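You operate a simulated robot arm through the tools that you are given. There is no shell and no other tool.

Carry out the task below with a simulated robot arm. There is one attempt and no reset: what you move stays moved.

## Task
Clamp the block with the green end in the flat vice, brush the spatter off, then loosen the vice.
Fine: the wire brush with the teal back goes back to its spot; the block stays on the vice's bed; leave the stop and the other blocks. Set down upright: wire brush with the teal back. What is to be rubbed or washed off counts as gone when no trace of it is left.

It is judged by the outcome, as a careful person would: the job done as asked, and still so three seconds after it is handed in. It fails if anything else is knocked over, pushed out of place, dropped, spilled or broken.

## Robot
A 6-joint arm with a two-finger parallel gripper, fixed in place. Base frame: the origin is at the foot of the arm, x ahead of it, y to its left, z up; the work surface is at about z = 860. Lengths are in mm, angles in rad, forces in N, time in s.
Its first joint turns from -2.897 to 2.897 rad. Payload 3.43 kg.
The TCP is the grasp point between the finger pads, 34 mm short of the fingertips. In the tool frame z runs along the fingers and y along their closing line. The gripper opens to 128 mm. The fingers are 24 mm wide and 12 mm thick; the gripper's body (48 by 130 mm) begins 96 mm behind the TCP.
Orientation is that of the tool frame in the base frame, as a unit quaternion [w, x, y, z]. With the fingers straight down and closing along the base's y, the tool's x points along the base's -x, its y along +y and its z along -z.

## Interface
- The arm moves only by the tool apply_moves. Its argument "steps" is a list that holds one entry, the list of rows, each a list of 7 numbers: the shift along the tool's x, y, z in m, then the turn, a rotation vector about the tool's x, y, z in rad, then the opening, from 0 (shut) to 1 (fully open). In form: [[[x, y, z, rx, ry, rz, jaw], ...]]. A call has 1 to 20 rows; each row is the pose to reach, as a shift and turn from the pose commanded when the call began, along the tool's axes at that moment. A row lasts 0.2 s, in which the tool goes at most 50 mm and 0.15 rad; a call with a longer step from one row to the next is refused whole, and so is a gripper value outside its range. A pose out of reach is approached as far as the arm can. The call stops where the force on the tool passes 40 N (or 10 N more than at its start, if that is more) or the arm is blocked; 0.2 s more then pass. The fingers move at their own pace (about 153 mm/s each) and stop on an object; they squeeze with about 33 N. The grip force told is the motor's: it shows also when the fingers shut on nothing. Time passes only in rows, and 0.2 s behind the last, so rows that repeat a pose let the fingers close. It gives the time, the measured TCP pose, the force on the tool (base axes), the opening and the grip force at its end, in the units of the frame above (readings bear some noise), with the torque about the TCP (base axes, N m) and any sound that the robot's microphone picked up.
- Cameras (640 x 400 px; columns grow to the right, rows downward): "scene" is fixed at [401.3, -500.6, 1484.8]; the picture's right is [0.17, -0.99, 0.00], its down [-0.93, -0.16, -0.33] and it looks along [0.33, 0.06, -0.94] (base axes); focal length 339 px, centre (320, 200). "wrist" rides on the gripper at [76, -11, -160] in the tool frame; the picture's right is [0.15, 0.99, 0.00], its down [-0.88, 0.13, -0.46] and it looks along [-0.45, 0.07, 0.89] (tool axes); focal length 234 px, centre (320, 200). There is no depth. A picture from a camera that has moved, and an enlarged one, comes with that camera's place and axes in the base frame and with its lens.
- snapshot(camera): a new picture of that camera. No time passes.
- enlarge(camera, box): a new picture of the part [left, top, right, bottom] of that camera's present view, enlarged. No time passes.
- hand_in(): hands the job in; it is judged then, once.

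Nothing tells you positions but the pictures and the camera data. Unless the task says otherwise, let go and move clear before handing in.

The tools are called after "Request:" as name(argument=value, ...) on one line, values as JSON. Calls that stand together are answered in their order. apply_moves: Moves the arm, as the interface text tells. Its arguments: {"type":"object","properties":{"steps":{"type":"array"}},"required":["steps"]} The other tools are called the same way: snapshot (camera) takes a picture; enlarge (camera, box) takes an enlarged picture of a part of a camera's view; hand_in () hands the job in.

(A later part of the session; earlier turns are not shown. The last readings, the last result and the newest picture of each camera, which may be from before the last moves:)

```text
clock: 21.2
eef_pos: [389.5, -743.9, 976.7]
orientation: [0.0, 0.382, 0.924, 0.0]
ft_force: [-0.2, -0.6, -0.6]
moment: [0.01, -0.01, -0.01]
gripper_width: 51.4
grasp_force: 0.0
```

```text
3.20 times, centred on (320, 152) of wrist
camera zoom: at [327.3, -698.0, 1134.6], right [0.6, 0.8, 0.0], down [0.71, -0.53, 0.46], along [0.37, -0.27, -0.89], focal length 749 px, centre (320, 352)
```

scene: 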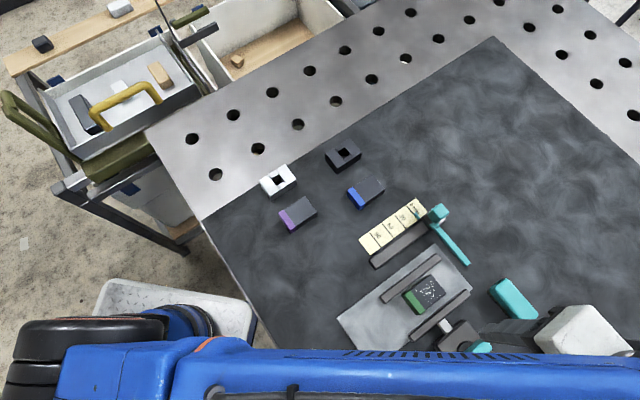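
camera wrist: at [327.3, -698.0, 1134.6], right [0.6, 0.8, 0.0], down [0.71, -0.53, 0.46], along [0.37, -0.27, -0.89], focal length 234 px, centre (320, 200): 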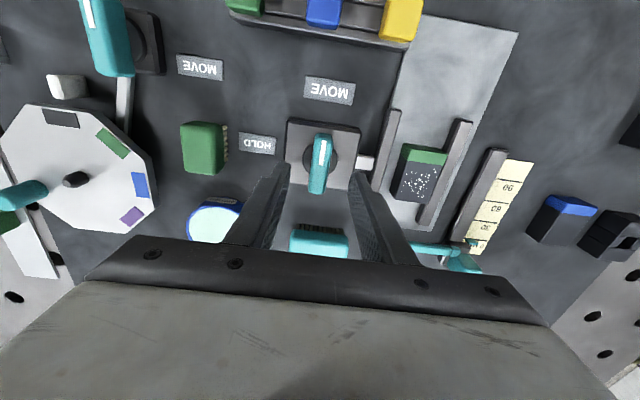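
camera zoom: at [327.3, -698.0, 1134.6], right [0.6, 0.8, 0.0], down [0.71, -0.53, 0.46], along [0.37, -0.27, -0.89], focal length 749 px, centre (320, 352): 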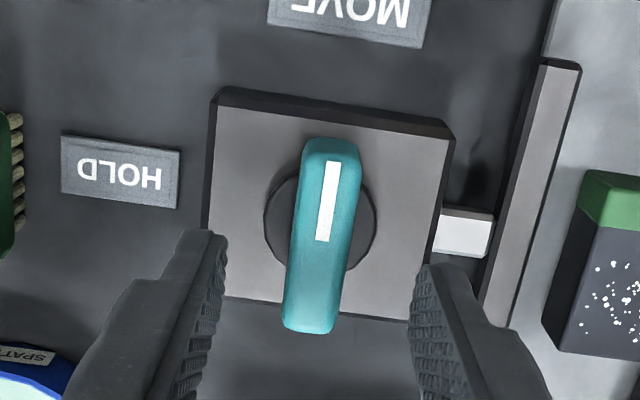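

The knob bar's top looks to be around z 900–911 and the box top around 880. I'll lower to TCP z≈931 (tips ≈897), still above the box, and look again.

Request:
apply_moves(steps=[[[0, 0.0, 0.02, 0, 0, 0, 0.4], [0, 0.0, 0.036, 0, 0, 0, 0.4], [0, 0.0, 0.045, 0, 0, 0, 0.4], [0, 0.0, 0.045, 0, 0, 0, 0.4]]])

Request:
enlarge(camera="wrist", box=[240, 110, 400, 230])

Request:
enlarge(camera="scene", box=[380, 270, 540, 370])

```text
clock: 22.2
eef_pos: [390.0, -743.6, 931.3]
orientation: [0.0, 0.383, 0.924, 0.0]
ft_force: [0.1, -0.2, -0.4]
moment: [0.02, 0.03, -0.04]
gripper_width: 51.2
grasp_force: 0.0
```

```text
3.33 times, centred on (320, 170) of wrist
camera zoom: at [327.6, -698.2, 1089.9], right [0.6, 0.8, 0.0], down [0.71, -0.53, 0.46], along [0.37, -0.27, -0.89], focal length 781 px, centre (320, 300)
```

zoom: 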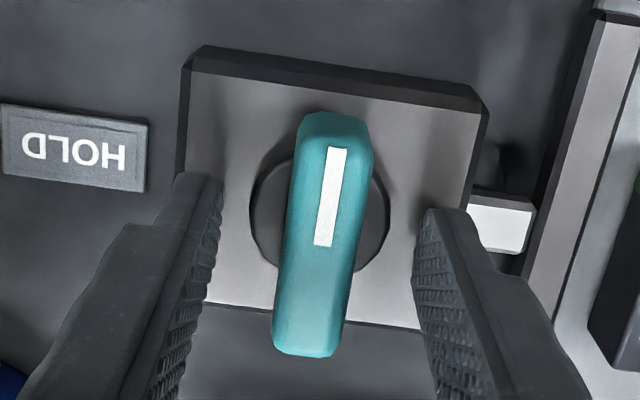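

```text
4.00 times, centred on (460, 320) of scene
camera zoom: at [401.3, -500.6, 1484.8], right [0.17, -0.99, 0.0], down [-0.93, -0.16, -0.33], along [0.33, 0.06, -0.94], focal length 1354 px, centre (-240, -280)
```

zoom: 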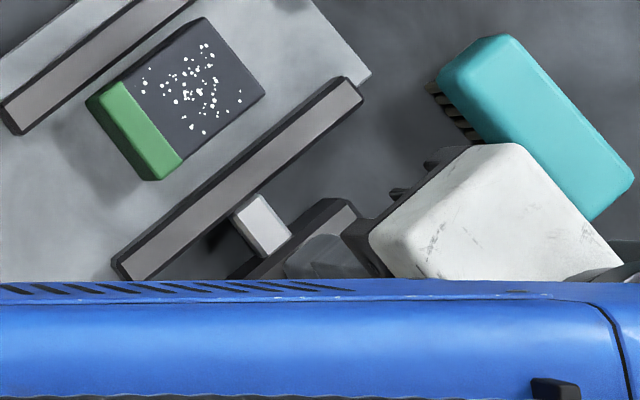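

The fingers straddle the bar well. I'll close here and see from the width whether the bar is gripped.

Request:
apply_moves(steps=[[[0, 0, 0, 0, 0, 0, 0.2], [0, 0, 0, 0, 0, 0, 0.05], [0, 0, 0, 0, 0, 0, 0.05], [0, 0, 0, 0, 0, 0, 0.05]]])

Request:
enlarge(camera="wrist", box=[240, 110, 400, 230])

```text
clock: 23.2
eef_pos: [390.8, -743.3, 930.7]
orientation: [0.001, 0.383, 0.924, 0.0]
ft_force: [-3.4, -2.5, -0.8]
moment: [-0.17, -0.28, -0.01]
gripper_width: 17.7
grasp_force: 45.2
```

```text
3.33 times, centred on (320, 170) of wrist
camera zoom: at [327.4, -698.5, 1089.9], right [0.6, 0.8, 0.0], down [0.71, -0.53, 0.46], along [0.37, -0.27, -0.89], focal length 781 px, centre (320, 300)
```

zoom: 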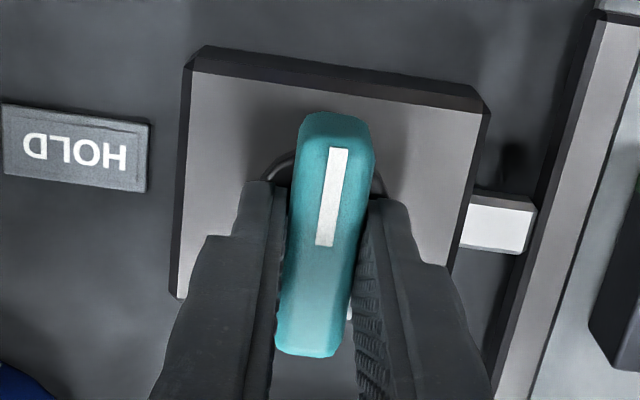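

The bar is gripped (17.7 mm). I'll start turning counter-clockwise toward HOLD in small steps and watch the force and the moving jaw.

Request:
apply_moves(steps=[[[0, 0, 0, 0, 0, -0.1, 0.05], [0, 0, 0, 0, 0, -0.2, 0.05], [0, 0, 0, 0, 0, -0.3, 0.05], [0, 0, 0, 0, 0, -0.4, 0.05]]])

Request:
snapshot(camera="wrist")

```text
clock: 24.2
eef_pos: [390.1, -743.3, 932.3]
orientation: [0.0, 0.191, 0.982, -0.001]
ft_force: [-3.4, -0.3, 2.0]
moment: [-0.05, -1.08, -0.01]
gripper_width: 17.8
grasp_force: 44.7
```

```text
taken
camera wrist: at [314.7, -725.7, 1089.9], right [0.23, 0.97, 0.0], down [0.86, -0.21, 0.46], along [0.44, -0.11, -0.89], focal length 234 px, centre (320, 200)
```

wrist: 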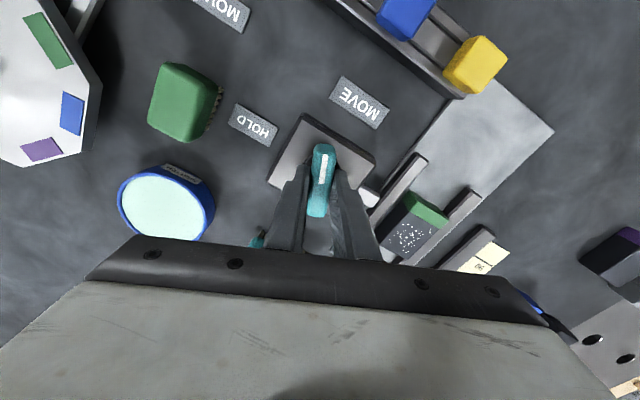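

The knob turns easily, with little force. I'll continue the rest of the quarter turn.

Request:
apply_moves(steps=[[[0, 0, 0, 0, 0, -0.1, 0.05], [0, 0, 0, 0, 0, -0.2, 0.05], [0, 0, 0, 0, 0, -0.3, 0.05], [0, 0, 0, 0, 0, -0.4, 0.05], [0, 0, 0, 0, 0, -0.5, 0.05], [0, 0, 0, 0, 0, -0.6, 0.05], [0, 0, 0, 0, 0, -0.7, 0.05]]])

Request:
snapshot(camera="wrist")

```text
clock: 25.8
eef_pos: [390.8, -740.7, 931.3]
orientation: [0.0, -0.158, 0.988, 0.0]
ft_force: [-6.3, 32.0, -7.4]
moment: [1.28, -0.73, 0.0]
gripper_width: 17.9
grasp_force: 44.7
```

```text
taken
camera wrist: at [320.9, -777.0, 1090.0], right [-0.45, 0.89, 0.0], down [0.8, 0.4, 0.46], along [0.41, 0.2, -0.89], focal length 234 px, centre (320, 200)
```

wrist: 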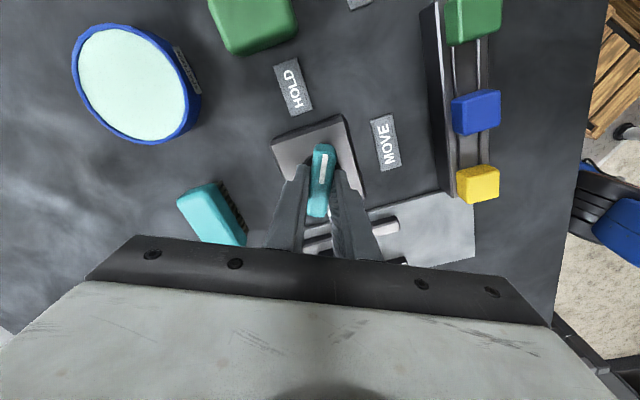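

The lateral force shows the knob axis is about 2–3 mm off my turning centre. I'll correct for that while finishing the turn.

Request:
apply_moves(steps=[[[0.0008, 0.0014, 0, 0, 0, 0, 0.05], [0.0017, 0.0027, 0, 0, 0, 0, 0.05], [0.0017, 0.0027, 0, 0, 0, -0.1, 0.05], [0.0017, 0.0027, 0, 0, 0, -0.2, 0.05]]])

```text
clock: 26.8
eef_pos: [389.7, -742.0, 930.9]
orientation: [0.0, -0.256, 0.967, -0.002]
ft_force: [25.1, 3.4, 5.2]
moment: [1.46, -0.87, 0.06]
gripper_width: 17.8
grasp_force: 44.7
```

Request:
apply_moves(steps=[[[-0.001, -0.0005, 0, 0, 0, 0, 0.05], [-0.0015, -0.0005, 0, 0, 0, -0.1, 0.05], [-0.0015, -0.0005, 0, 0, 0, -0.2, 0.05], [-0.0015, -0.0005, 0, 0, 0, -0.267, 0.05]]])

Request:
snapshot(camera="wrist")

Request:
enlarge(camera="wrist", box=[220, 90, 420, 260])

Request:
enlarge(camera="scene", box=[340, 230, 520, 342])

```text
clock: 27.8
eef_pos: [390.9, -741.6, 932.0]
orientation: [0.0, -0.382, 0.924, -0.001]
ft_force: [16.1, 4.8, 6.0]
moment: [1.32, -0.64, -0.11]
gripper_width: 18.1
grasp_force: 45.3
```

```text
taken
camera wrist: at [343.2, -803.2, 1090.2], right [-0.8, 0.6, 0.0], down [0.53, 0.71, 0.45], along [0.27, 0.36, -0.89], focal length 234 px, centre (320, 200)
```

wrist: 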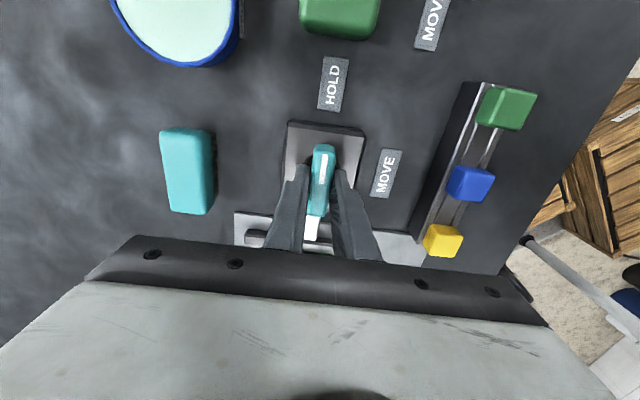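

```text
2.35 times, centred on (320, 175) of wrist
camera zoom: at [343.2, -803.2, 1090.2], right [-0.8, 0.6, 0.0], down [0.53, 0.71, 0.45], along [0.27, 0.36, -0.89], focal length 551 px, centre (320, 259)
```

zoom: 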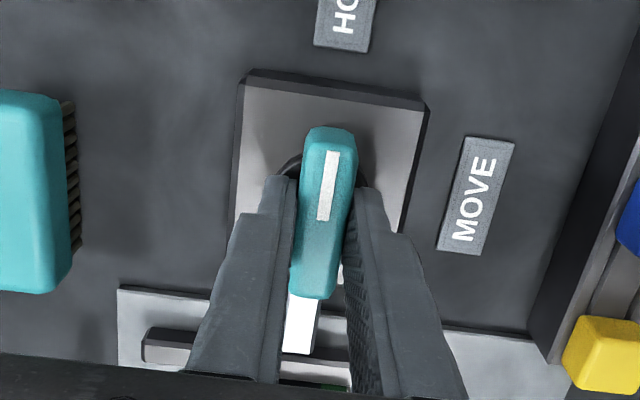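

```text
3.56 times, centred on (430, 286) of scene
camera zoom: at [401.3, -500.6, 1484.8], right [0.17, -0.99, 0.0], down [-0.93, -0.16, -0.33], along [0.33, 0.06, -0.94], focal length 1204 px, centre (-71, -106)
```

zoom: 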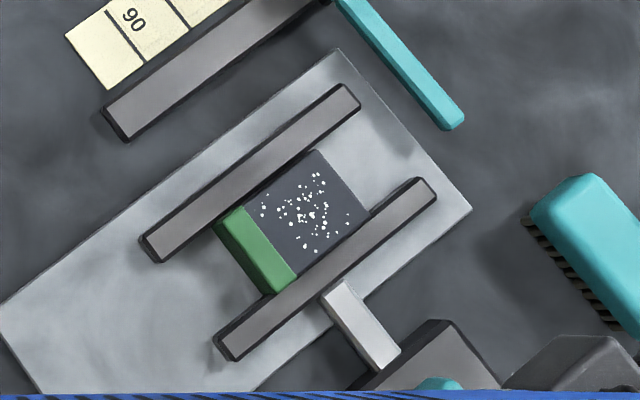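

The moving jaw has closed onto the block and the knob mark points at HOLD. I'll nudge slightly further to feel for an end stop.

Request:
apply_moves(steps=[[[-0.001, 0, 0, 0, 0, -0.02, 0.05], [-0.001, 0, 0, 0, 0, -0.04, 0.05], [-0.001, 0, 0, 0, 0, -0.04, 0.05]]])

```text
clock: 28.6
eef_pos: [391.0, -741.5, 930.7]
orientation: [0.0, -0.399, 0.917, -0.001]
ft_force: [7.8, -13.3, 14.3]
moment: [0.18, 0.69, -1.29]
gripper_width: 17.9
grasp_force: 45.0
```

The torque rose to 1.3 N·m, so the knob is on its HOLD stop. I'll relax, let go and lift, then check the clamp.

Request:
apply_moves(steps=[[[0, 0, 0, 0, 0, 0.02, 0.05], [0, 0, 0, 0, 0, 0.02, 0.25], [0, 0, 0, 0, 0, 0.02, 0.4], [0, 0, -0.02, 0, 0, 0.03, 0.4], [0, 0, -0.06, 0, 0, 0.035, 0.4], [0, 0, -0.1, 0, 0, 0.035, 0.65], [0, 0, -0.13, 0, 0, 0.035, 0.65]]])

Request:
snapshot(camera="wrist")

Request:
enlarge(camera="wrist", box=[220, 90, 420, 215])

Request:
enlarge(camera="scene", box=[380, 230, 560, 342])

```text
clock: 30.2
eef_pos: [389.9, -739.8, 1061.0]
orientation: [0.0, -0.384, 0.924, -0.001]
ft_force: [-0.2, 0.0, -0.1]
moment: [0.01, 0.0, -0.01]
gripper_width: 83.4
grasp_force: 0.1
```

```text
taken
camera wrist: at [343.2, -802.3, 1219.6], right [-0.8, 0.59, 0.0], down [0.53, 0.72, 0.46], along [0.27, 0.36, -0.89], focal length 234 px, centre (320, 200)
```

wrist: 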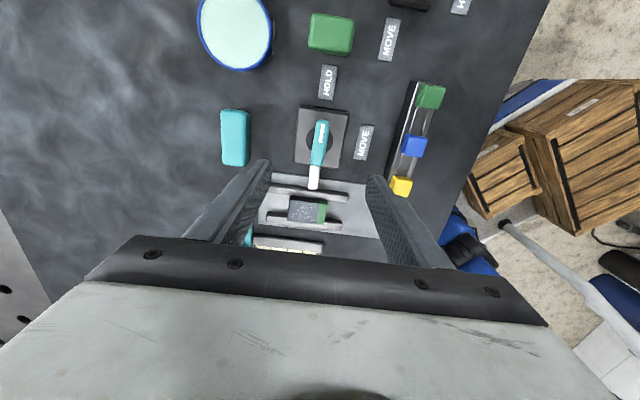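

```text
3.20 times, centred on (320, 152) of wrist
camera zoom: at [343.2, -802.3, 1219.6], right [-0.8, 0.59, 0.0], down [0.53, 0.72, 0.46], along [0.27, 0.36, -0.89], focal length 749 px, centre (320, 352)
```

zoom: 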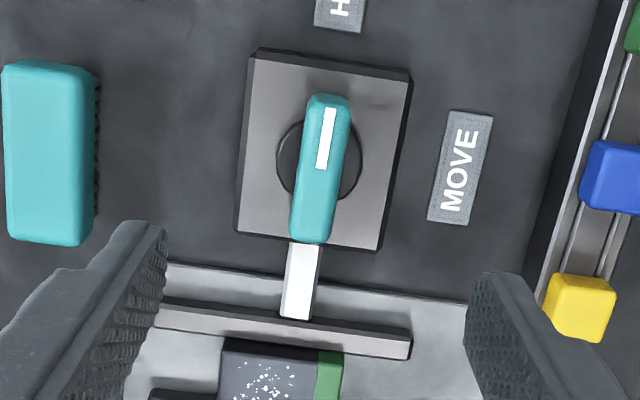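

```text
3.56 times, centred on (470, 286) of scene
camera zoom: at [401.3, -500.6, 1484.8], right [0.17, -0.99, 0.0], down [-0.93, -0.16, -0.33], along [0.33, 0.06, -0.94], focal length 1204 px, centre (-213, -106)
```

zoom: 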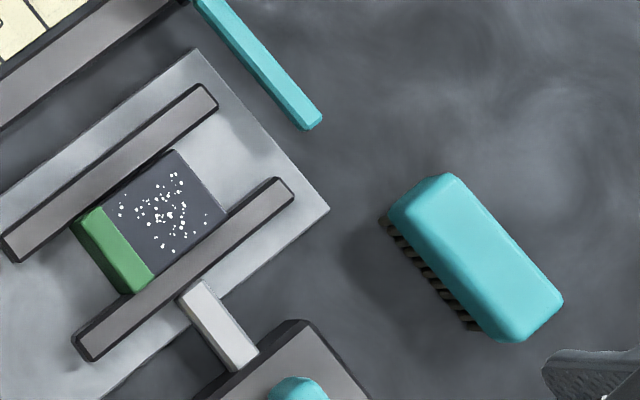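

The block is firmly clamped. I'll look closer at the relative height of jaws and block top, and at the brush, before fetching it.

Request:
enlarge(camera="scene", box=[395, 265, 459, 321])

Request:
enlarge(camera="scene", box=[475, 265, 555, 335])

Request:
enlarge(camera="wrist", box=[190, 90, 290, 180])

Request:
enlarge(camera="wrist", box=[260, 160, 360, 250])

```text
7.14 times, centred on (427, 293) of scene
camera zoom: at [401.3, -500.6, 1484.8], right [0.17, -0.99, 0.0], down [-0.93, -0.16, -0.33], along [0.33, 0.06, -0.94], focal length 2419 px, centre (-444, -464)
```

zoom: 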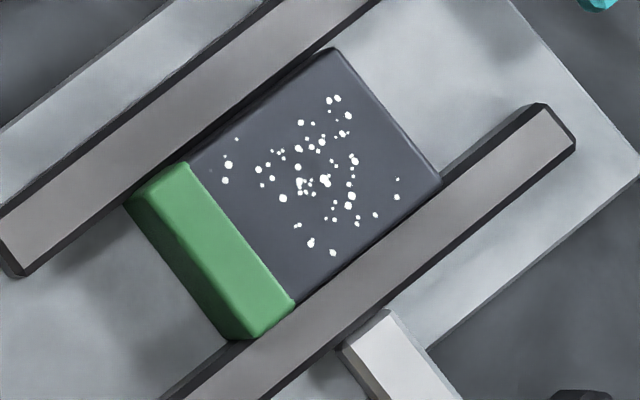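

```text
5.71 times, centred on (515, 300) of scene
camera zoom: at [401.3, -500.6, 1484.8], right [0.17, -0.99, 0.0], down [-0.93, -0.16, -0.33], along [0.33, 0.06, -0.94], focal length 1935 px, centre (-794, -371)
```

zoom: 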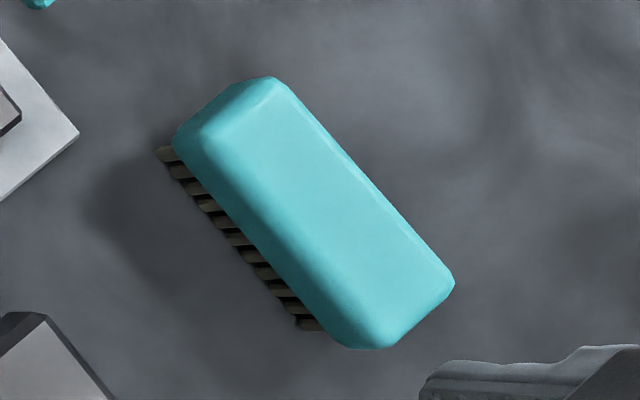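

```text
4.44 times, centred on (240, 135) of wrist
camera zoom: at [343.2, -802.3, 1219.6], right [-0.8, 0.59, 0.0], down [0.53, 0.72, 0.46], along [0.27, 0.36, -0.89], focal length 1041 px, centre (676, 489)
```

zoom: 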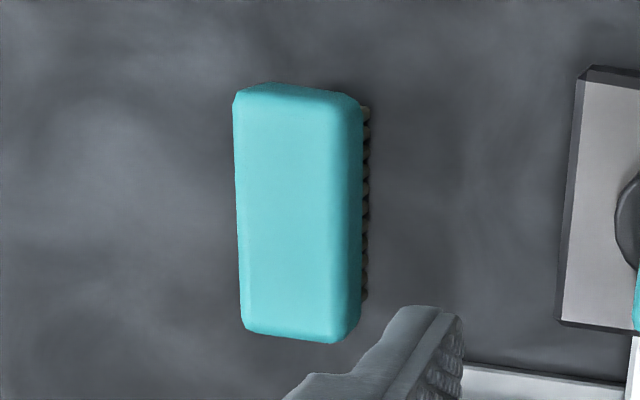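

```text
4.44 times, centred on (310, 205) of wrist
camera zoom: at [343.2, -802.3, 1219.6], right [-0.8, 0.59, 0.0], down [0.53, 0.72, 0.46], along [0.27, 0.36, -0.89], focal length 1041 px, centre (364, 178)
```

zoom: 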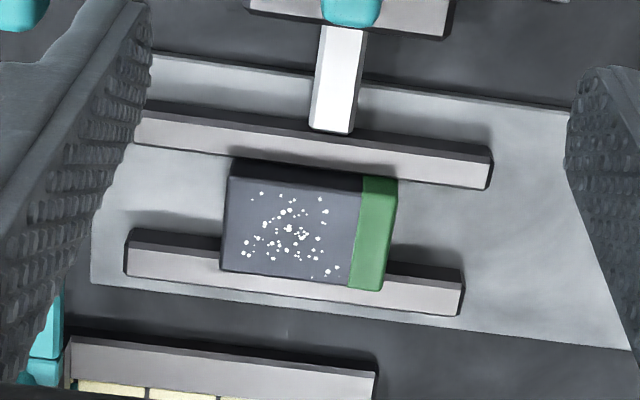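

The block stands proud of both jaws by several mm, so brushing is unobstructed. Next I go above the teal brush (≈(480,-813), long axis across the jaws) to grip it across its width.

Request:
apply_moves(steps=[[[-0.0034, -0.0288, 0.018, 0, 0, 0, 0.65], [-0.0067, -0.0577, 0.036, 0, 0, 0, 0.65], [-0.01, -0.0865, 0.053, 0, 0, 0, 0.65], [-0.0134, -0.1153, 0.071, 0, 0, 0, 0.65], [-0.0134, -0.1153, 0.071, 0, 0, 0, 0.65]]])

Request:
snapshot(camera="wrist")

Request:
enlarge(camera="wrist", box=[220, 80, 420, 205])

Request:
enlarge(camera="scene", box=[420, 240, 600, 352])

```text
clock: 31.4
eef_pos: [480.7, -813.1, 990.2]
orientation: [0.0, -0.383, 0.924, -0.001]
ft_force: [-0.6, 0.8, -0.5]
moment: [0.03, -0.01, 0.01]
gripper_width: 83.2
grasp_force: 0.1
```

```text
taken
camera wrist: at [434.4, -874.5, 1148.9], right [-0.8, 0.59, 0.0], down [0.53, 0.72, 0.45], along [0.27, 0.36, -0.89], focal length 234 px, centre (320, 200)
```

wrist: 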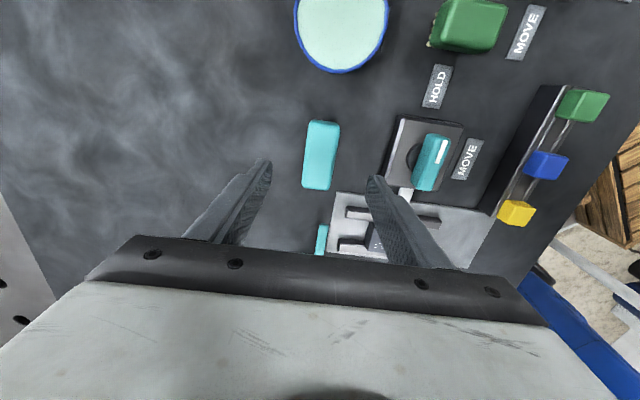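

```text
3.20 times, centred on (320, 142) of wrist
camera zoom: at [434.4, -874.5, 1148.9], right [-0.8, 0.59, 0.0], down [0.53, 0.72, 0.45], along [0.27, 0.36, -0.89], focal length 749 px, centre (320, 384)
```

zoom: 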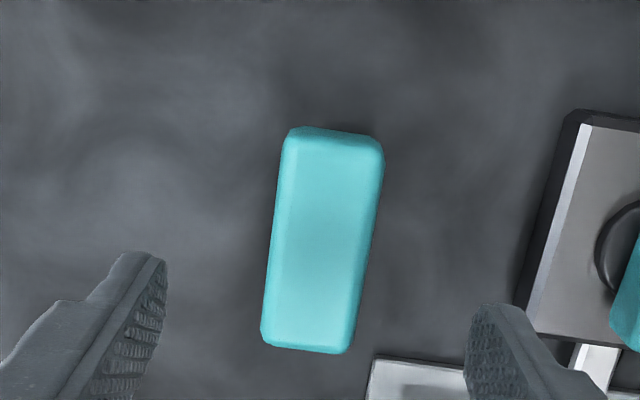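

```text
3.56 times, centred on (510, 296) of scene
camera zoom: at [401.3, -500.6, 1484.8], right [0.17, -0.99, 0.0], down [-0.93, -0.16, -0.33], along [0.33, 0.06, -0.94], focal length 1204 px, centre (-356, -141)
```

zoom: 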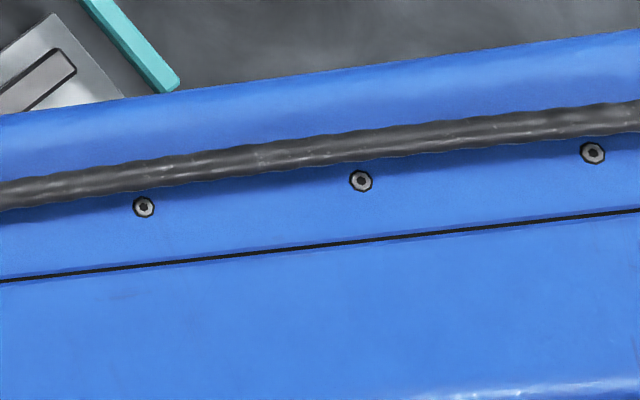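

The brush is centred within ~3 mm and aligned. I'll shift to its middle, descend so the fingertips stay ~16 mm above the table, and grip its back.

Request:
apply_moves(steps=[[[0.0034, 0.0007, 0.03, 0, 0, 0, 0.65], [0.0034, 0.0007, 0.055, 0, 0, 0, 0.65], [0.0034, 0.0007, 0.07, 0, 0, 0, 0.65], [0.0034, 0.0007, 0.0785, 0, 0, 0, 0.65], [0.0034, 0.0007, 0.0785, 0, 0, 0, 0.65]]])

Request:
enlarge(camera="wrist", box=[220, 110, 420, 235])

```text
clock: 32.6
eef_pos: [478.9, -814.9, 912.2]
orientation: [0.001, -0.383, 0.924, -0.001]
ft_force: [-0.6, 1.0, -0.4]
moment: [0.0, 0.01, 0.01]
gripper_width: 83.0
grasp_force: 0.0
```

```text
3.20 times, centred on (320, 172) of wrist
camera zoom: at [431.9, -876.4, 1070.6], right [-0.8, 0.59, 0.0], down [0.53, 0.72, 0.46], along [0.27, 0.36, -0.89], focal length 749 px, centre (320, 288)
```

zoom: 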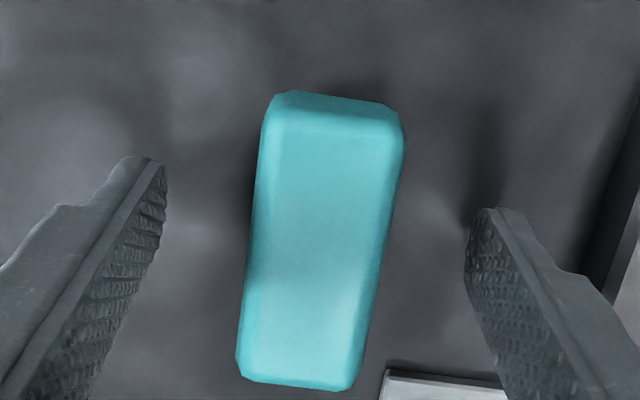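

Centred. I'll close the fingers on the brush back.

Request:
apply_moves(steps=[[[0, 0, 0, 0, 0, 0, 0.45], [0, 0, 0, 0, 0, 0, 0.3], [0, 0, 0, 0, 0, 0, 0.1], [0, 0, 0, 0, 0, 0, 0.1], [0, 0, 0, 0, 0, 0, 0.1]]])

Request:
enlarge(camera="wrist", box=[220, 110, 420, 235])

```text
clock: 33.8
eef_pos: [478.2, -814.0, 911.8]
orientation: [0.0, -0.383, 0.924, -0.001]
ft_force: [-1.2, 0.4, 1.1]
moment: [0.01, 0.06, 0.01]
gripper_width: 33.1
grasp_force: 32.9
```

```text
3.20 times, centred on (320, 172) of wrist
camera zoom: at [431.8, -876.3, 1070.9], right [-0.8, 0.59, 0.0], down [0.53, 0.72, 0.45], along [0.27, 0.36, -0.89], focal length 749 px, centre (320, 288)
```

zoom: 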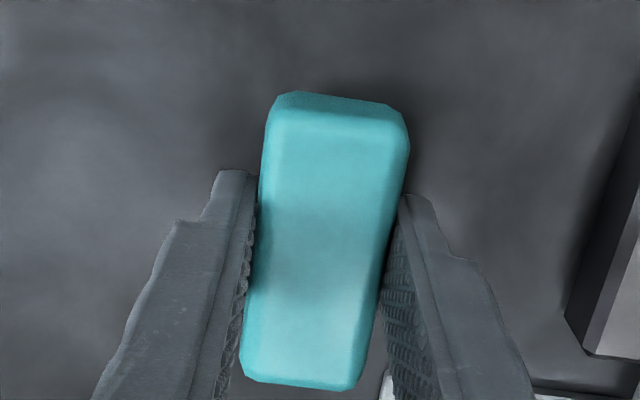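

The brush is gripped (33 mm wide); I note its spot as TCP ≈(478.4,-814.4,912), yaw 45°. I lift it straight up.

Request:
apply_moves(steps=[[[0, 0, -0.01, 0, 0, 0, 0.1], [0, 0, -0.04, 0, 0, 0, 0.1], [0, 0, -0.08, 0, 0, 0, 0.1], [0, 0, -0.08, 0, 0, 0, 0.1]]])

Request:
snapshot(camera="wrist")

Request:
snapshot(camera="scene")

```text
clock: 34.8
eef_pos: [479.0, -813.3, 992.1]
orientation: [0.0, -0.383, 0.924, -0.001]
ft_force: [-0.1, 0.2, 0.3]
moment: [0.01, 0.0, -0.01]
gripper_width: 33.2
grasp_force: 33.0
```

```text
taken
camera wrist: at [431.3, -875.8, 1151.0], right [-0.8, 0.59, 0.0], down [0.53, 0.72, 0.46], along [0.27, 0.36, -0.89], focal length 234 px, centre (320, 200)
```

wrist: 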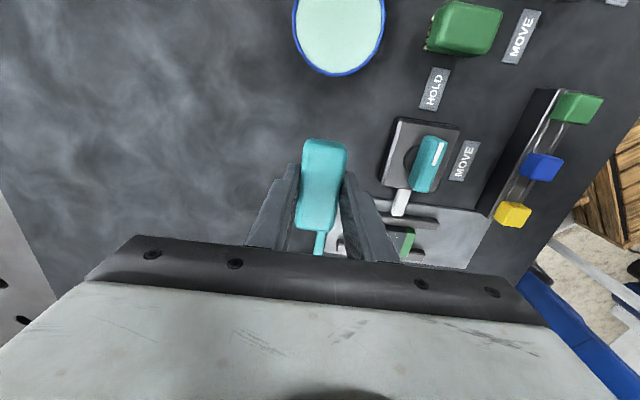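

```text
taken
```

scene: 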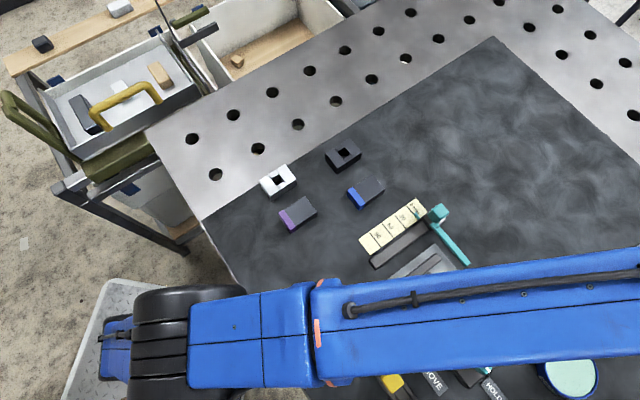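

The brush is up and nothing else moved. I'll carry it over to above the clamped block at about (473.4,-662).

Request:
apply_moves(steps=[[[-0.026, 0.0278, 0, 0, 0, 0, 0.1], [-0.0519, 0.0556, 0, 0, 0, 0, 0.1], [-0.0779, 0.0834, 0, 0, 0, 0, 0.1], [-0.1038, 0.1112, 0, 0, 0, 0, 0.1], [-0.1038, 0.1112, 0.015, 0, 0, 0, 0.1], [-0.1038, 0.1112, 0.03, 0, 0, 0, 0.1], [-0.1038, 0.1112, 0.03, 0, 0, 0, 0.1]]])

Request:
snapshot(camera="wrist")

Request:
enlarge(camera="wrist", box=[220, 100, 420, 260])

Request:
enlarge(camera="scene", box=[340, 230, 520, 342])

```text
clock: 36.4
eef_pos: [475.7, -662.2, 962.2]
orientation: [0.0, -0.383, 0.924, 0.0]
ft_force: [-0.5, 0.3, -1.1]
moment: [0.01, 0.03, -0.03]
gripper_width: 33.1
grasp_force: 32.6
```

```text
taken
camera wrist: at [428.2, -723.5, 1120.6], right [-0.8, 0.59, 0.0], down [0.53, 0.72, 0.45], along [0.27, 0.36, -0.89], focal length 234 px, centre (320, 200)
```

wrist: 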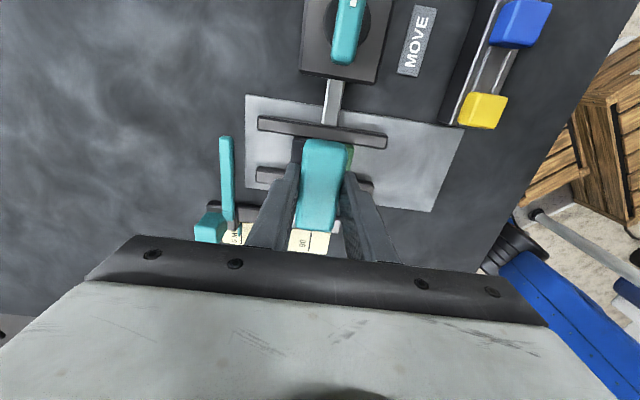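

```text
2.50 times, centred on (320, 180) of wrist
camera zoom: at [428.2, -723.5, 1120.6], right [-0.8, 0.59, 0.0], down [0.53, 0.72, 0.45], along [0.27, 0.36, -0.89], focal length 585 px, centre (320, 250)
```

zoom: 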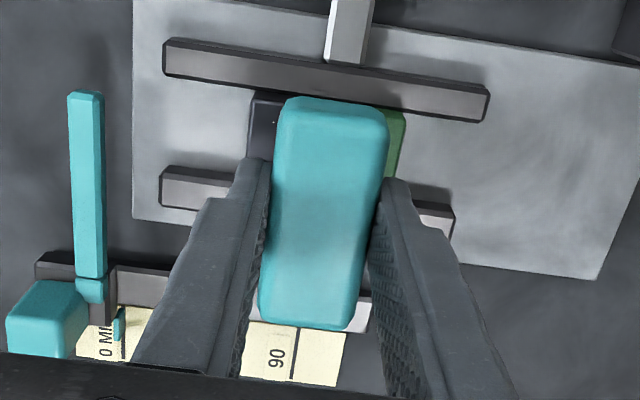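

```text
3.56 times, centred on (430, 286) of scene
camera zoom: at [401.3, -500.6, 1484.8], right [0.17, -0.99, 0.0], down [-0.93, -0.16, -0.33], along [0.33, 0.06, -0.94], focal length 1204 px, centre (-71, -106)
```

zoom: 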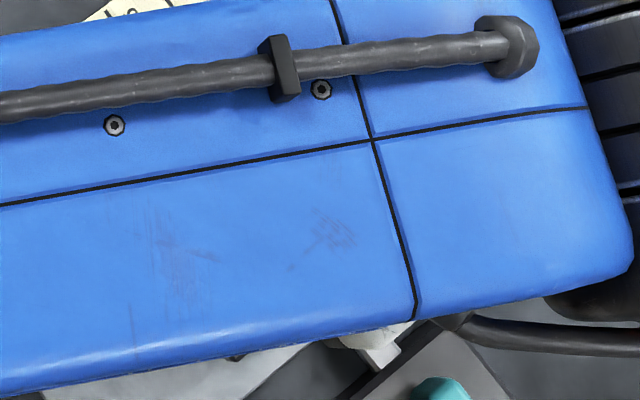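

The brush is over the block with clearance to the stop's handle. I'll lower it in small steps until the bristles touch.

Request:
apply_moves(steps=[[[0, 0, 0.006, 0, 0, 0, 0.1], [0, 0, 0.012, 0, 0, 0, 0.1], [0, 0, 0.015, 0, 0, 0, 0.1], [0, 0, 0.017, 0, 0, 0, 0.1]]])

```text
clock: 37.4
eef_pos: [471.4, -661.7, 945.0]
orientation: [0.0, -0.384, 0.924, -0.001]
ft_force: [-0.2, -0.6, -1.5]
moment: [-0.03, 0.0, 0.0]
gripper_width: 33.3
grasp_force: 32.9
```

Request:
apply_moves(steps=[[[0, 0, 0.001, 0, 0, 0, 0.1], [0, 0, 0.0015, 0, 0, 0, 0.1]]])

```text
clock: 38.0
eef_pos: [471.9, -661.4, 943.8]
orientation: [0.0, -0.384, 0.923, -0.002]
ft_force: [3.5, 0.2, 13.0]
moment: [0.08, -0.02, 0.01]
gripper_width: 32.8
grasp_force: 32.9
```

Contact at ~13 N. Now I stroke the brush back and forth along the block, covering its whole top.

Request:
apply_moves(steps=[[[0, -0.012, 0, 0, 0, 0, 0.1], [0, -0.026, 0, 0, 0, 0, 0.1], [0, -0.014, 0, 0, 0, 0, 0.1], [0, 0, 0, 0, 0, 0, 0.1], [0, 0.012, 0, 0, 0, 0, 0.1], [0, 0.022, 0, 0, 0, 0, 0.1], [0, 0.012, 0, 0, 0, 0, 0.1], [0, 0, 0, 0, 0, 0, 0.1], [0, -0.014, 0, 0, 0, 0, 0.1], [0, -0.026, 0, 0, 0, 0, 0.1], [0, -0.014, 0, 0, 0, 0, 0.1], [0, 0, 0, 0, 0, 0, 0.1], [0, 0.012, 0, 0, 0, 0, 0.1], [0, 0.022, 0, 0, 0, 0, 0.1], [0, 0.012, 0, 0, 0, 0, 0.1], [0, 0, 0, 0, 0, 0, 0.1]]])

Request:
snapshot(camera="wrist")

Request:
enlarge(camera="wrist", box=[220, 100, 420, 260])

```text
clock: 41.4
eef_pos: [472.3, -660.6, 944.4]
orientation: [0.0, -0.383, 0.924, 0.0]
ft_force: [-4.1, 5.0, 15.6]
moment: [0.19, 0.28, 0.03]
gripper_width: 33.1
grasp_force: 32.6
```

```text
taken
camera wrist: at [425.6, -723.1, 1102.3], right [-0.8, 0.59, 0.0], down [0.53, 0.72, 0.45], along [0.27, 0.36, -0.89], focal length 234 px, centre (320, 200)
```

wrist: 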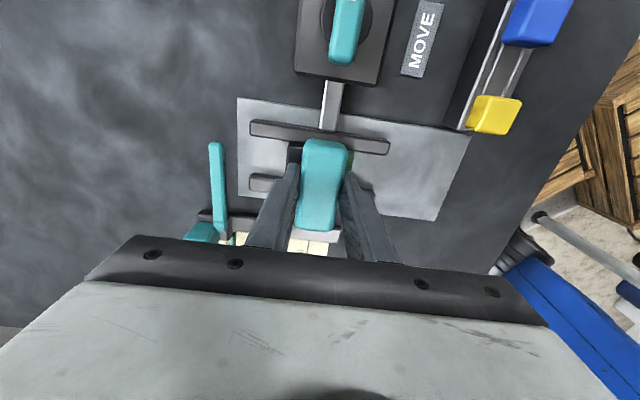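

```text
2.50 times, centred on (320, 180) of wrist
camera zoom: at [425.6, -723.1, 1102.3], right [-0.8, 0.59, 0.0], down [0.53, 0.72, 0.45], along [0.27, 0.36, -0.89], focal length 585 px, centre (320, 250)
```

zoom: 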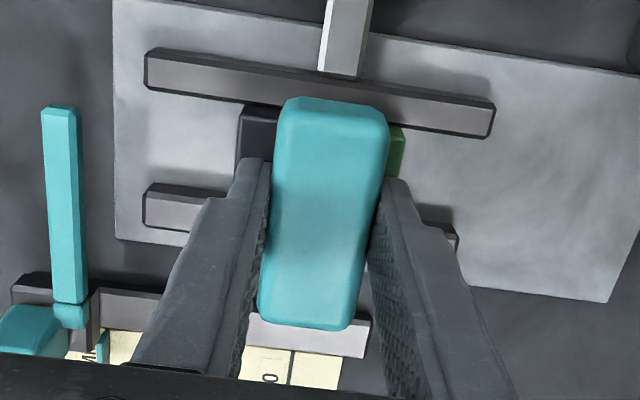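

The strokes went smoothly. I'll lift the brush and back off to inspect the block's top.

Request:
apply_moves(steps=[[[0, 0, -0.02, 0, 0, 0, 0.1], [0, 0, -0.06, 0, 0, 0, 0.1], [-0.02, 0, -0.09, 0, 0, 0, 0.1], [-0.06, 0, -0.09, 0, 0, 0, 0.1], [-0.06, 0, -0.09, 0, 0, 0, 0.1]]])

Request:
snapshot(camera="wrist")

Request:
enlarge(camera="wrist", box=[260, 50, 400, 150])

```text
clock: 42.6
eef_pos: [515.0, -617.6, 1033.4]
orientation: [0.001, -0.384, 0.923, 0.0]
ft_force: [-0.2, -0.1, -0.8]
moment: [0.0, -0.02, 0.01]
gripper_width: 33.3
grasp_force: 33.3
```

```text
taken
camera wrist: at [468.3, -680.9, 1192.3], right [-0.8, 0.59, 0.0], down [0.53, 0.72, 0.45], along [0.27, 0.36, -0.89], focal length 234 px, centre (320, 200)
```

wrist: 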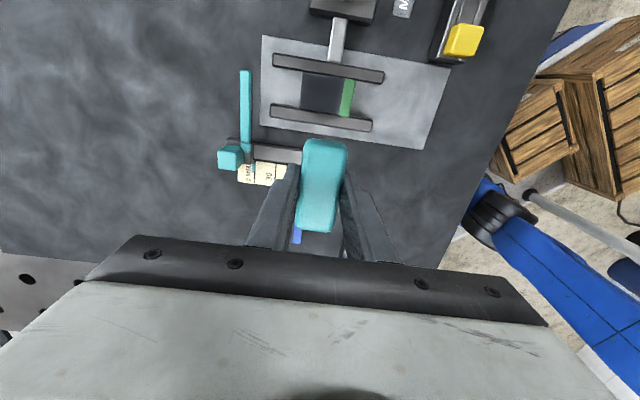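

```text
4.00 times, centred on (330, 100) of wrist
camera zoom: at [468.3, -680.9, 1192.3], right [-0.8, 0.59, 0.0], down [0.53, 0.72, 0.45], along [0.27, 0.36, -0.89], focal length 937 px, centre (280, 600)
```

zoom: 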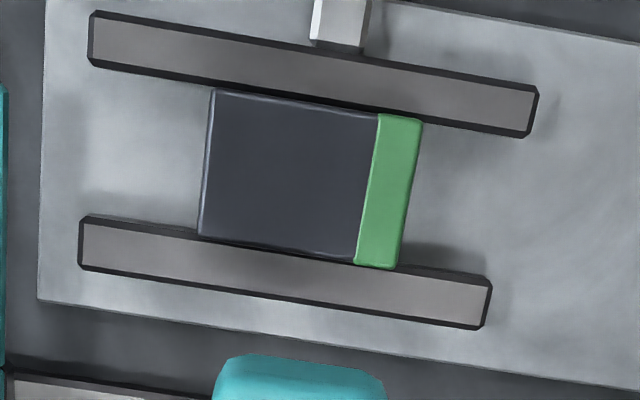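

Request:
enlarge(camera="wrist", box=[296, 62, 368, 122])

Request:
enlarge(camera="wrist", box=[300, 68, 345, 118])

```text
6.67 times, centred on (332, 92) of wrist
camera zoom: at [468.3, -680.9, 1192.3], right [-0.8, 0.59, 0.0], down [0.53, 0.72, 0.45], along [0.27, 0.36, -0.89], focal length 1561 px, centre (240, 920)
```

zoom: 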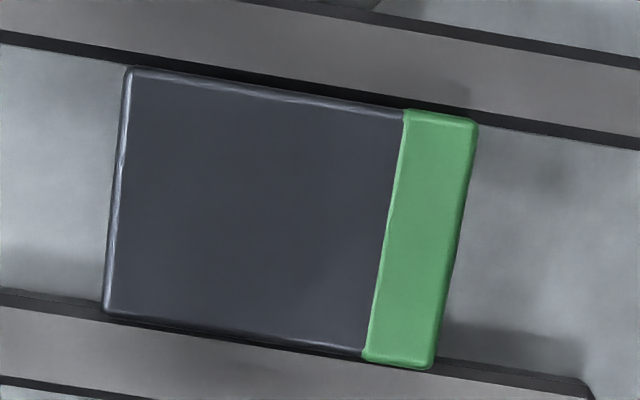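

```text
8.00 times, centred on (322, 93) of wrist
camera zoom: at [468.3, -680.9, 1192.3], right [-0.8, 0.59, 0.0], down [0.53, 0.72, 0.45], along [0.27, 0.36, -0.89], focal length 1873 px, centre (300, 1056)
```

zoom: 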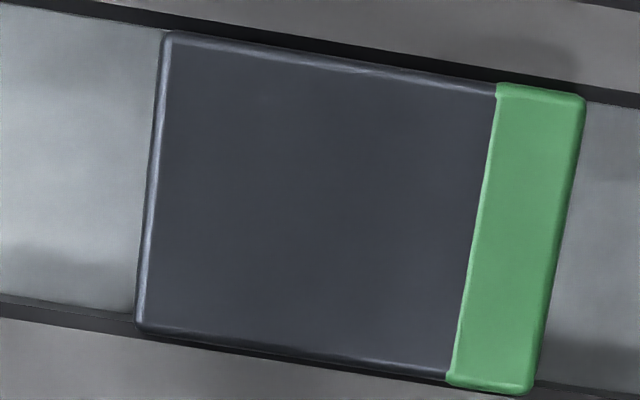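

The top now looks entirely clean. For certainty that no faint trace remains, I'll go back and do one more pass with slightly offset strokes.

Request:
apply_moves(steps=[[[0.03, 0, 0, 0, 0, 0, 0.1], [0.06, 0, 0, 0, 0, 0, 0.1], [0.06, 0, 0.04, 0, 0, 0, 0.1], [0.06, 0, 0.075, 0, 0, 0, 0.1], [0.06, 0, 0.086, 0, 0, 0, 0.1], [0.06, 0, 0.09, 0, 0, 0, 0.1]]])

```text
clock: 44.0
eef_pos: [473.0, -661.7, 944.7]
orientation: [0.0, -0.383, 0.924, -0.003]
ft_force: [1.0, -0.5, 17.0]
moment: [0.12, 0.04, 0.0]
gripper_width: 33.0
grasp_force: 33.1
```

Request:
apply_moves(steps=[[[0.003, -0.012, 0, 0, 0, 0, 0.1], [0.006, -0.024, 0, 0, 0, 0, 0.1], [0.006, -0.012, 0, 0, 0, 0, 0.1], [0.006, 0, 0, 0, 0, 0, 0.1], [0.006, 0.012, 0, 0, 0, 0, 0.1], [0.006, 0.022, 0, 0, 0, 0, 0.1], [0, 0.022, 0, 0, 0, 0, 0.1], [-0.006, 0.022, 0, 0, 0, 0, 0.1], [-0.006, 0.012, 0, 0, 0, 0, 0.1], [-0.006, 0, 0, 0, 0, 0, 0.1], [-0.006, -0.012, 0, 0, 0, 0, 0.1], [-0.006, -0.024, 0, 0, 0, 0, 0.1], [-0.006, -0.012, 0, 0, 0, 0, 0.1], [0, 0, 0, 0, 0, 0, 0.1]]])

Request:
enlarge(camera="wrist", box=[220, 100, 420, 260])

```text
clock: 47.0
eef_pos: [473.3, -661.1, 942.5]
orientation: [0.001, -0.383, 0.924, -0.003]
ft_force: [5.3, -4.1, 24.7]
moment: [-0.03, -0.17, -0.01]
gripper_width: 33.3
grasp_force: 32.6
```

```text
2.50 times, centred on (320, 180) of wrist
camera zoom: at [426.5, -722.7, 1101.9], right [-0.8, 0.59, 0.0], down [0.53, 0.72, 0.45], along [0.27, 0.36, -0.89], focal length 585 px, centre (320, 250)
```

zoom: 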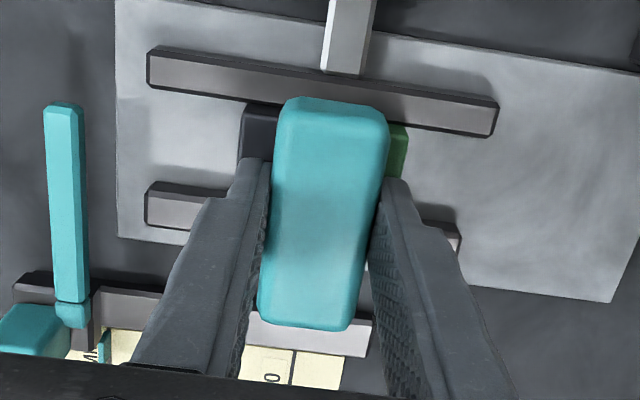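

Second pass done. Now I lift the brush and carry it back above its original spot, descending to a few mm above the table.

Request:
apply_moves(steps=[[[0, 0, -0.02, 0, 0, 0, 0.1], [0, 0, -0.055, 0, 0, 0, 0.1], [0.026, -0.0278, -0.055, 0, 0, 0, 0.1], [0.0519, -0.0556, -0.055, 0, 0, 0, 0.1], [0.0779, -0.0834, -0.055, 0, 0, 0, 0.1], [0.1038, -0.1112, -0.055, 0, 0, 0, 0.1], [0.1038, -0.1112, -0.055, 0, 0, 0, 0.1]]])

Request:
snapshot(camera="wrist")

Request:
snapshot(camera="scene")

```text
clock: 48.6
eef_pos: [479.1, -814.8, 997.7]
orientation: [0.0, -0.384, 0.923, 0.0]
ft_force: [0.6, -0.2, -0.4]
moment: [0.01, 0.03, 0.05]
gripper_width: 33.0
grasp_force: 33.0
```

```text
taken
camera wrist: at [432.7, -877.6, 1156.5], right [-0.8, 0.59, 0.0], down [0.53, 0.72, 0.46], along [0.27, 0.36, -0.89], focal length 234 px, centre (320, 200)
```

wrist: 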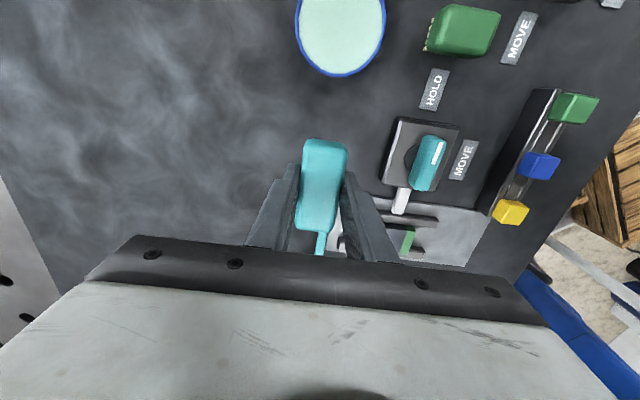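

```text
taken
```

scene: 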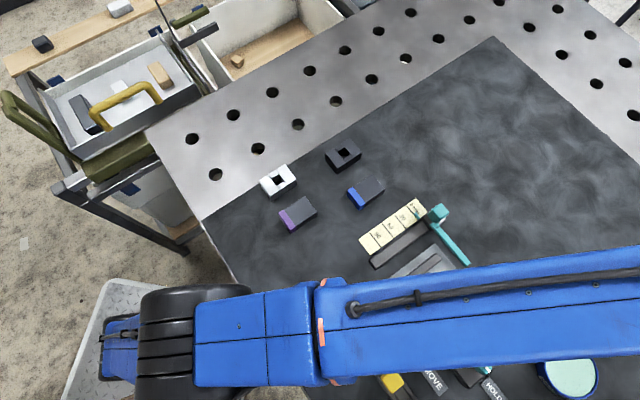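

The position matches the lift-off view. I'll lower to about 3 mm above the table level, then in small steps until contact.

Request:
apply_moves(steps=[[[0, 0, 0.04, 0, 0, 0, 0.1], [0, 0, 0.07, 0, 0, 0, 0.1], [0, 0, 0.08, 0, 0, 0, 0.1], [0, 0, 0.084, 0, 0, 0, 0.1], [0, 0, 0.084, 0, 0, 0, 0.1]]])

```text
clock: 49.8
eef_pos: [479.1, -815.2, 914.6]
orientation: [0.001, -0.384, 0.923, -0.001]
ft_force: [-0.8, 0.8, -2.1]
moment: [-0.02, -0.01, 0.0]
gripper_width: 32.9
grasp_force: 32.9
```

Request:
apply_moves(steps=[[[0, 0, 0.001, 0, 0, 0, 0.1], [0, 0, 0.002, 0, 0, 0, 0.1]]])

```text
clock: 50.4
eef_pos: [477.9, -814.3, 912.1]
orientation: [0.0, -0.384, 0.923, 0.0]
ft_force: [0.5, 0.6, -0.4]
moment: [-0.02, 0.02, 0.05]
gripper_width: 33.1
grasp_force: 33.4
```

Request:
apply_moves(steps=[[[0, 0, 0.0006, 0, 0, 0, 0.1], [0, 0, 0.0012, 0, 0, 0, 0.1]]])

```text
clock: 51.0
eef_pos: [478.7, -813.6, 911.5]
orientation: [0.0, -0.383, 0.924, -0.001]
ft_force: [0.4, -0.1, -0.5]
moment: [-0.05, -0.02, 0.03]
gripper_width: 33.4
grasp_force: 32.8
```

Request:
apply_moves(steps=[[[0, 0, 0.0006, 0, 0, 0, 0.1], [0, 0, 0.0012, 0, 0, 0, 0.1]]])

```text
clock: 51.6
eef_pos: [477.3, -813.8, 910.4]
orientation: [0.0, -0.383, 0.924, -0.002]
ft_force: [1.9, -2.6, 8.2]
moment: [-0.02, -0.04, -0.01]
gripper_width: 33.2
grasp_force: 33.3
```

The brush touches the table (8 N). I'll open the fingers and lift away.

Request:
apply_moves(steps=[[[0, 0, -0.0003, 0, 0, 0, 0.3], [0, 0, -0.0003, 0, 0, 0, 0.5], [0, 0, -0.0003, 0, 0, 0, 0.65], [0, 0, -0.0003, 0, 0, 0, 0.65], [0, 0, -0.02, 0, 0, 0, 0.65], [0, 0, -0.06, 0, 0, 0, 0.65], [0, 0, -0.1, 0, 0, 0, 0.65], [0, 0, -0.1, 0, 0, 0, 0.65]]])

Request:
enlarge(camera="wrist", box=[220, 80, 420, 205])

```text
clock: 53.4
eef_pos: [479.4, -814.4, 1009.8]
orientation: [0.001, -0.383, 0.924, -0.001]
ft_force: [-0.9, -0.3, -0.8]
moment: [0.0, 0.02, 0.02]
gripper_width: 83.3
grasp_force: 0.1
```

```text
3.20 times, centred on (320, 142) of wrist
camera zoom: at [432.3, -876.2, 1168.8], right [-0.8, 0.59, 0.0], down [0.53, 0.72, 0.46], along [0.27, 0.36, -0.89], focal length 749 px, centre (320, 384)
```

zoom: 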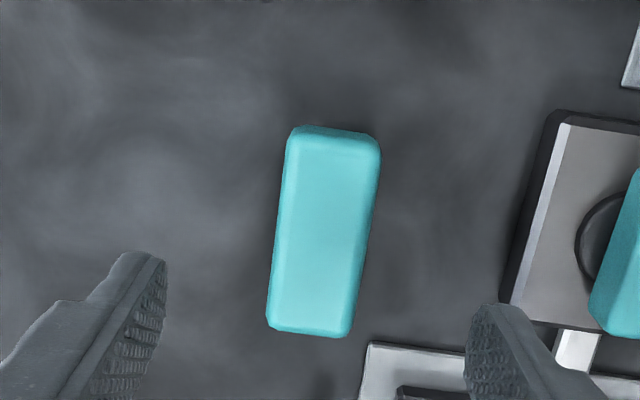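

The brush is back upright on its spot. Next I return over the knob (≈(389,-743)) with the gripper still at yaw 45°, which now matches the bar turned to HOLD.

Request:
apply_moves(steps=[[[0.0033, 0.0285, 0, 0, 0, 0, 0.65], [0.0066, 0.057, 0, 0, 0, 0, 0.65], [0.0099, 0.0856, 0.01, 0, 0, 0, 0.5], [0.0132, 0.1141, 0.034, 0, 0, 0, 0.4], [0.0132, 0.1141, 0.034, 0, 0, 0, 0.4]]])

Request:
snapshot(camera="wrist")

Request:
enlarge(camera="wrist", box=[220, 90, 420, 215])

Request:
snapshot(camera="scene")

```text
clock: 54.6
eef_pos: [386.3, -743.7, 973.8]
orientation: [0.0, -0.383, 0.924, -0.001]
ft_force: [-0.3, -0.2, -0.9]
moment: [-0.01, 0.05, 0.0]
gripper_width: 51.2
grasp_force: 0.0
```

```text
taken
camera wrist: at [340.6, -805.6, 1132.9], right [-0.8, 0.59, 0.0], down [0.53, 0.72, 0.45], along [0.27, 0.36, -0.89], focal length 234 px, centre (320, 200)
```

wrist: 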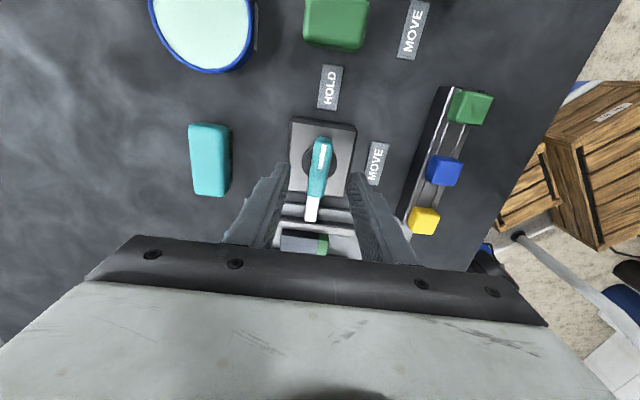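

```text
3.20 times, centred on (320, 152) of wrist
camera zoom: at [340.6, -805.6, 1132.9], right [-0.8, 0.59, 0.0], down [0.53, 0.72, 0.45], along [0.27, 0.36, -0.89], focal length 749 px, centre (320, 352)
```

zoom: 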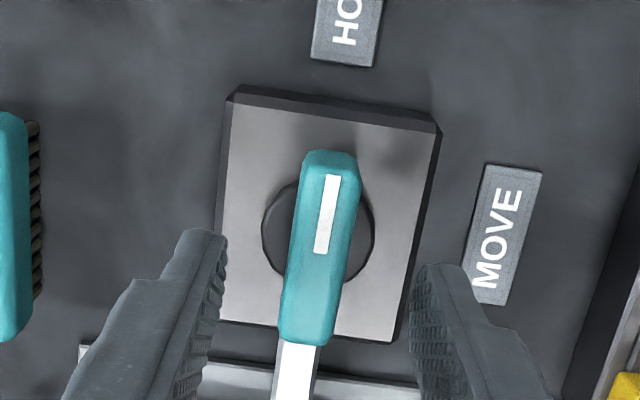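

```text
taken
```

scene: 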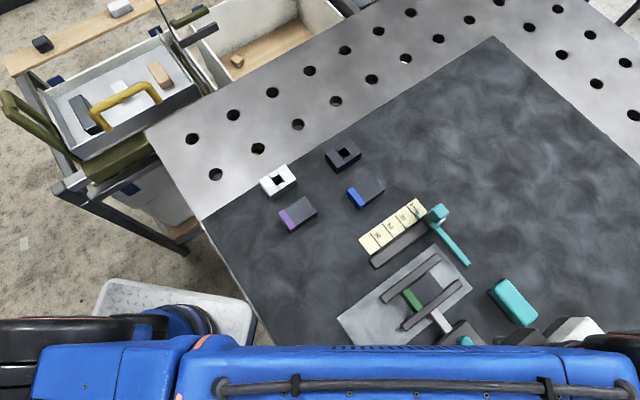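

The brush is at its original pixel position in the scene view, and the knob bar is nicely between the fingers. I'll correct ~3 mm, lower, and grip the bar.

Request:
apply_moves(steps=[[[-0.0028, -0.0007, 0.02, 0, 0, 0, 0.4], [-0.0028, -0.0007, 0.036, 0, 0, 0, 0.4], [-0.0028, -0.0007, 0.043, 0, 0, 0, 0.4], [-0.0028, -0.0007, 0.043, 0, 0, 0, 0.4]]])

Request:
enlarge(camera="wrist", box=[240, 110, 400, 230])

```text
clock: 55.6
eef_pos: [389.3, -741.9, 932.2]
orientation: [0.001, -0.383, 0.924, -0.001]
ft_force: [0.5, -0.1, 0.3]
moment: [0.02, 0.02, 0.02]
gripper_width: 51.6
grasp_force: 0.1
```

```text
3.33 times, centred on (320, 170) of wrist
camera zoom: at [343.6, -804.0, 1091.2], right [-0.8, 0.59, 0.0], down [0.53, 0.72, 0.45], along [0.27, 0.36, -0.89], focal length 781 px, centre (320, 300)
```

zoom: 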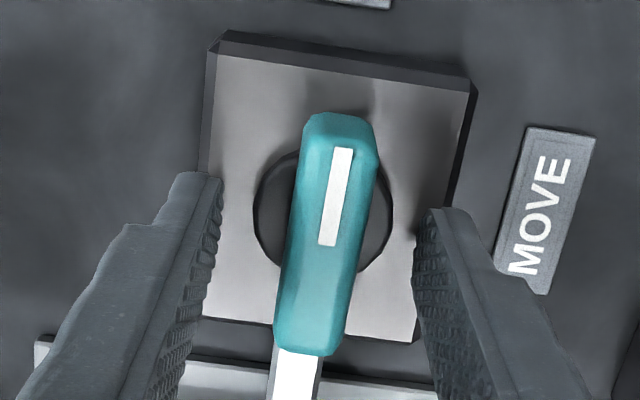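

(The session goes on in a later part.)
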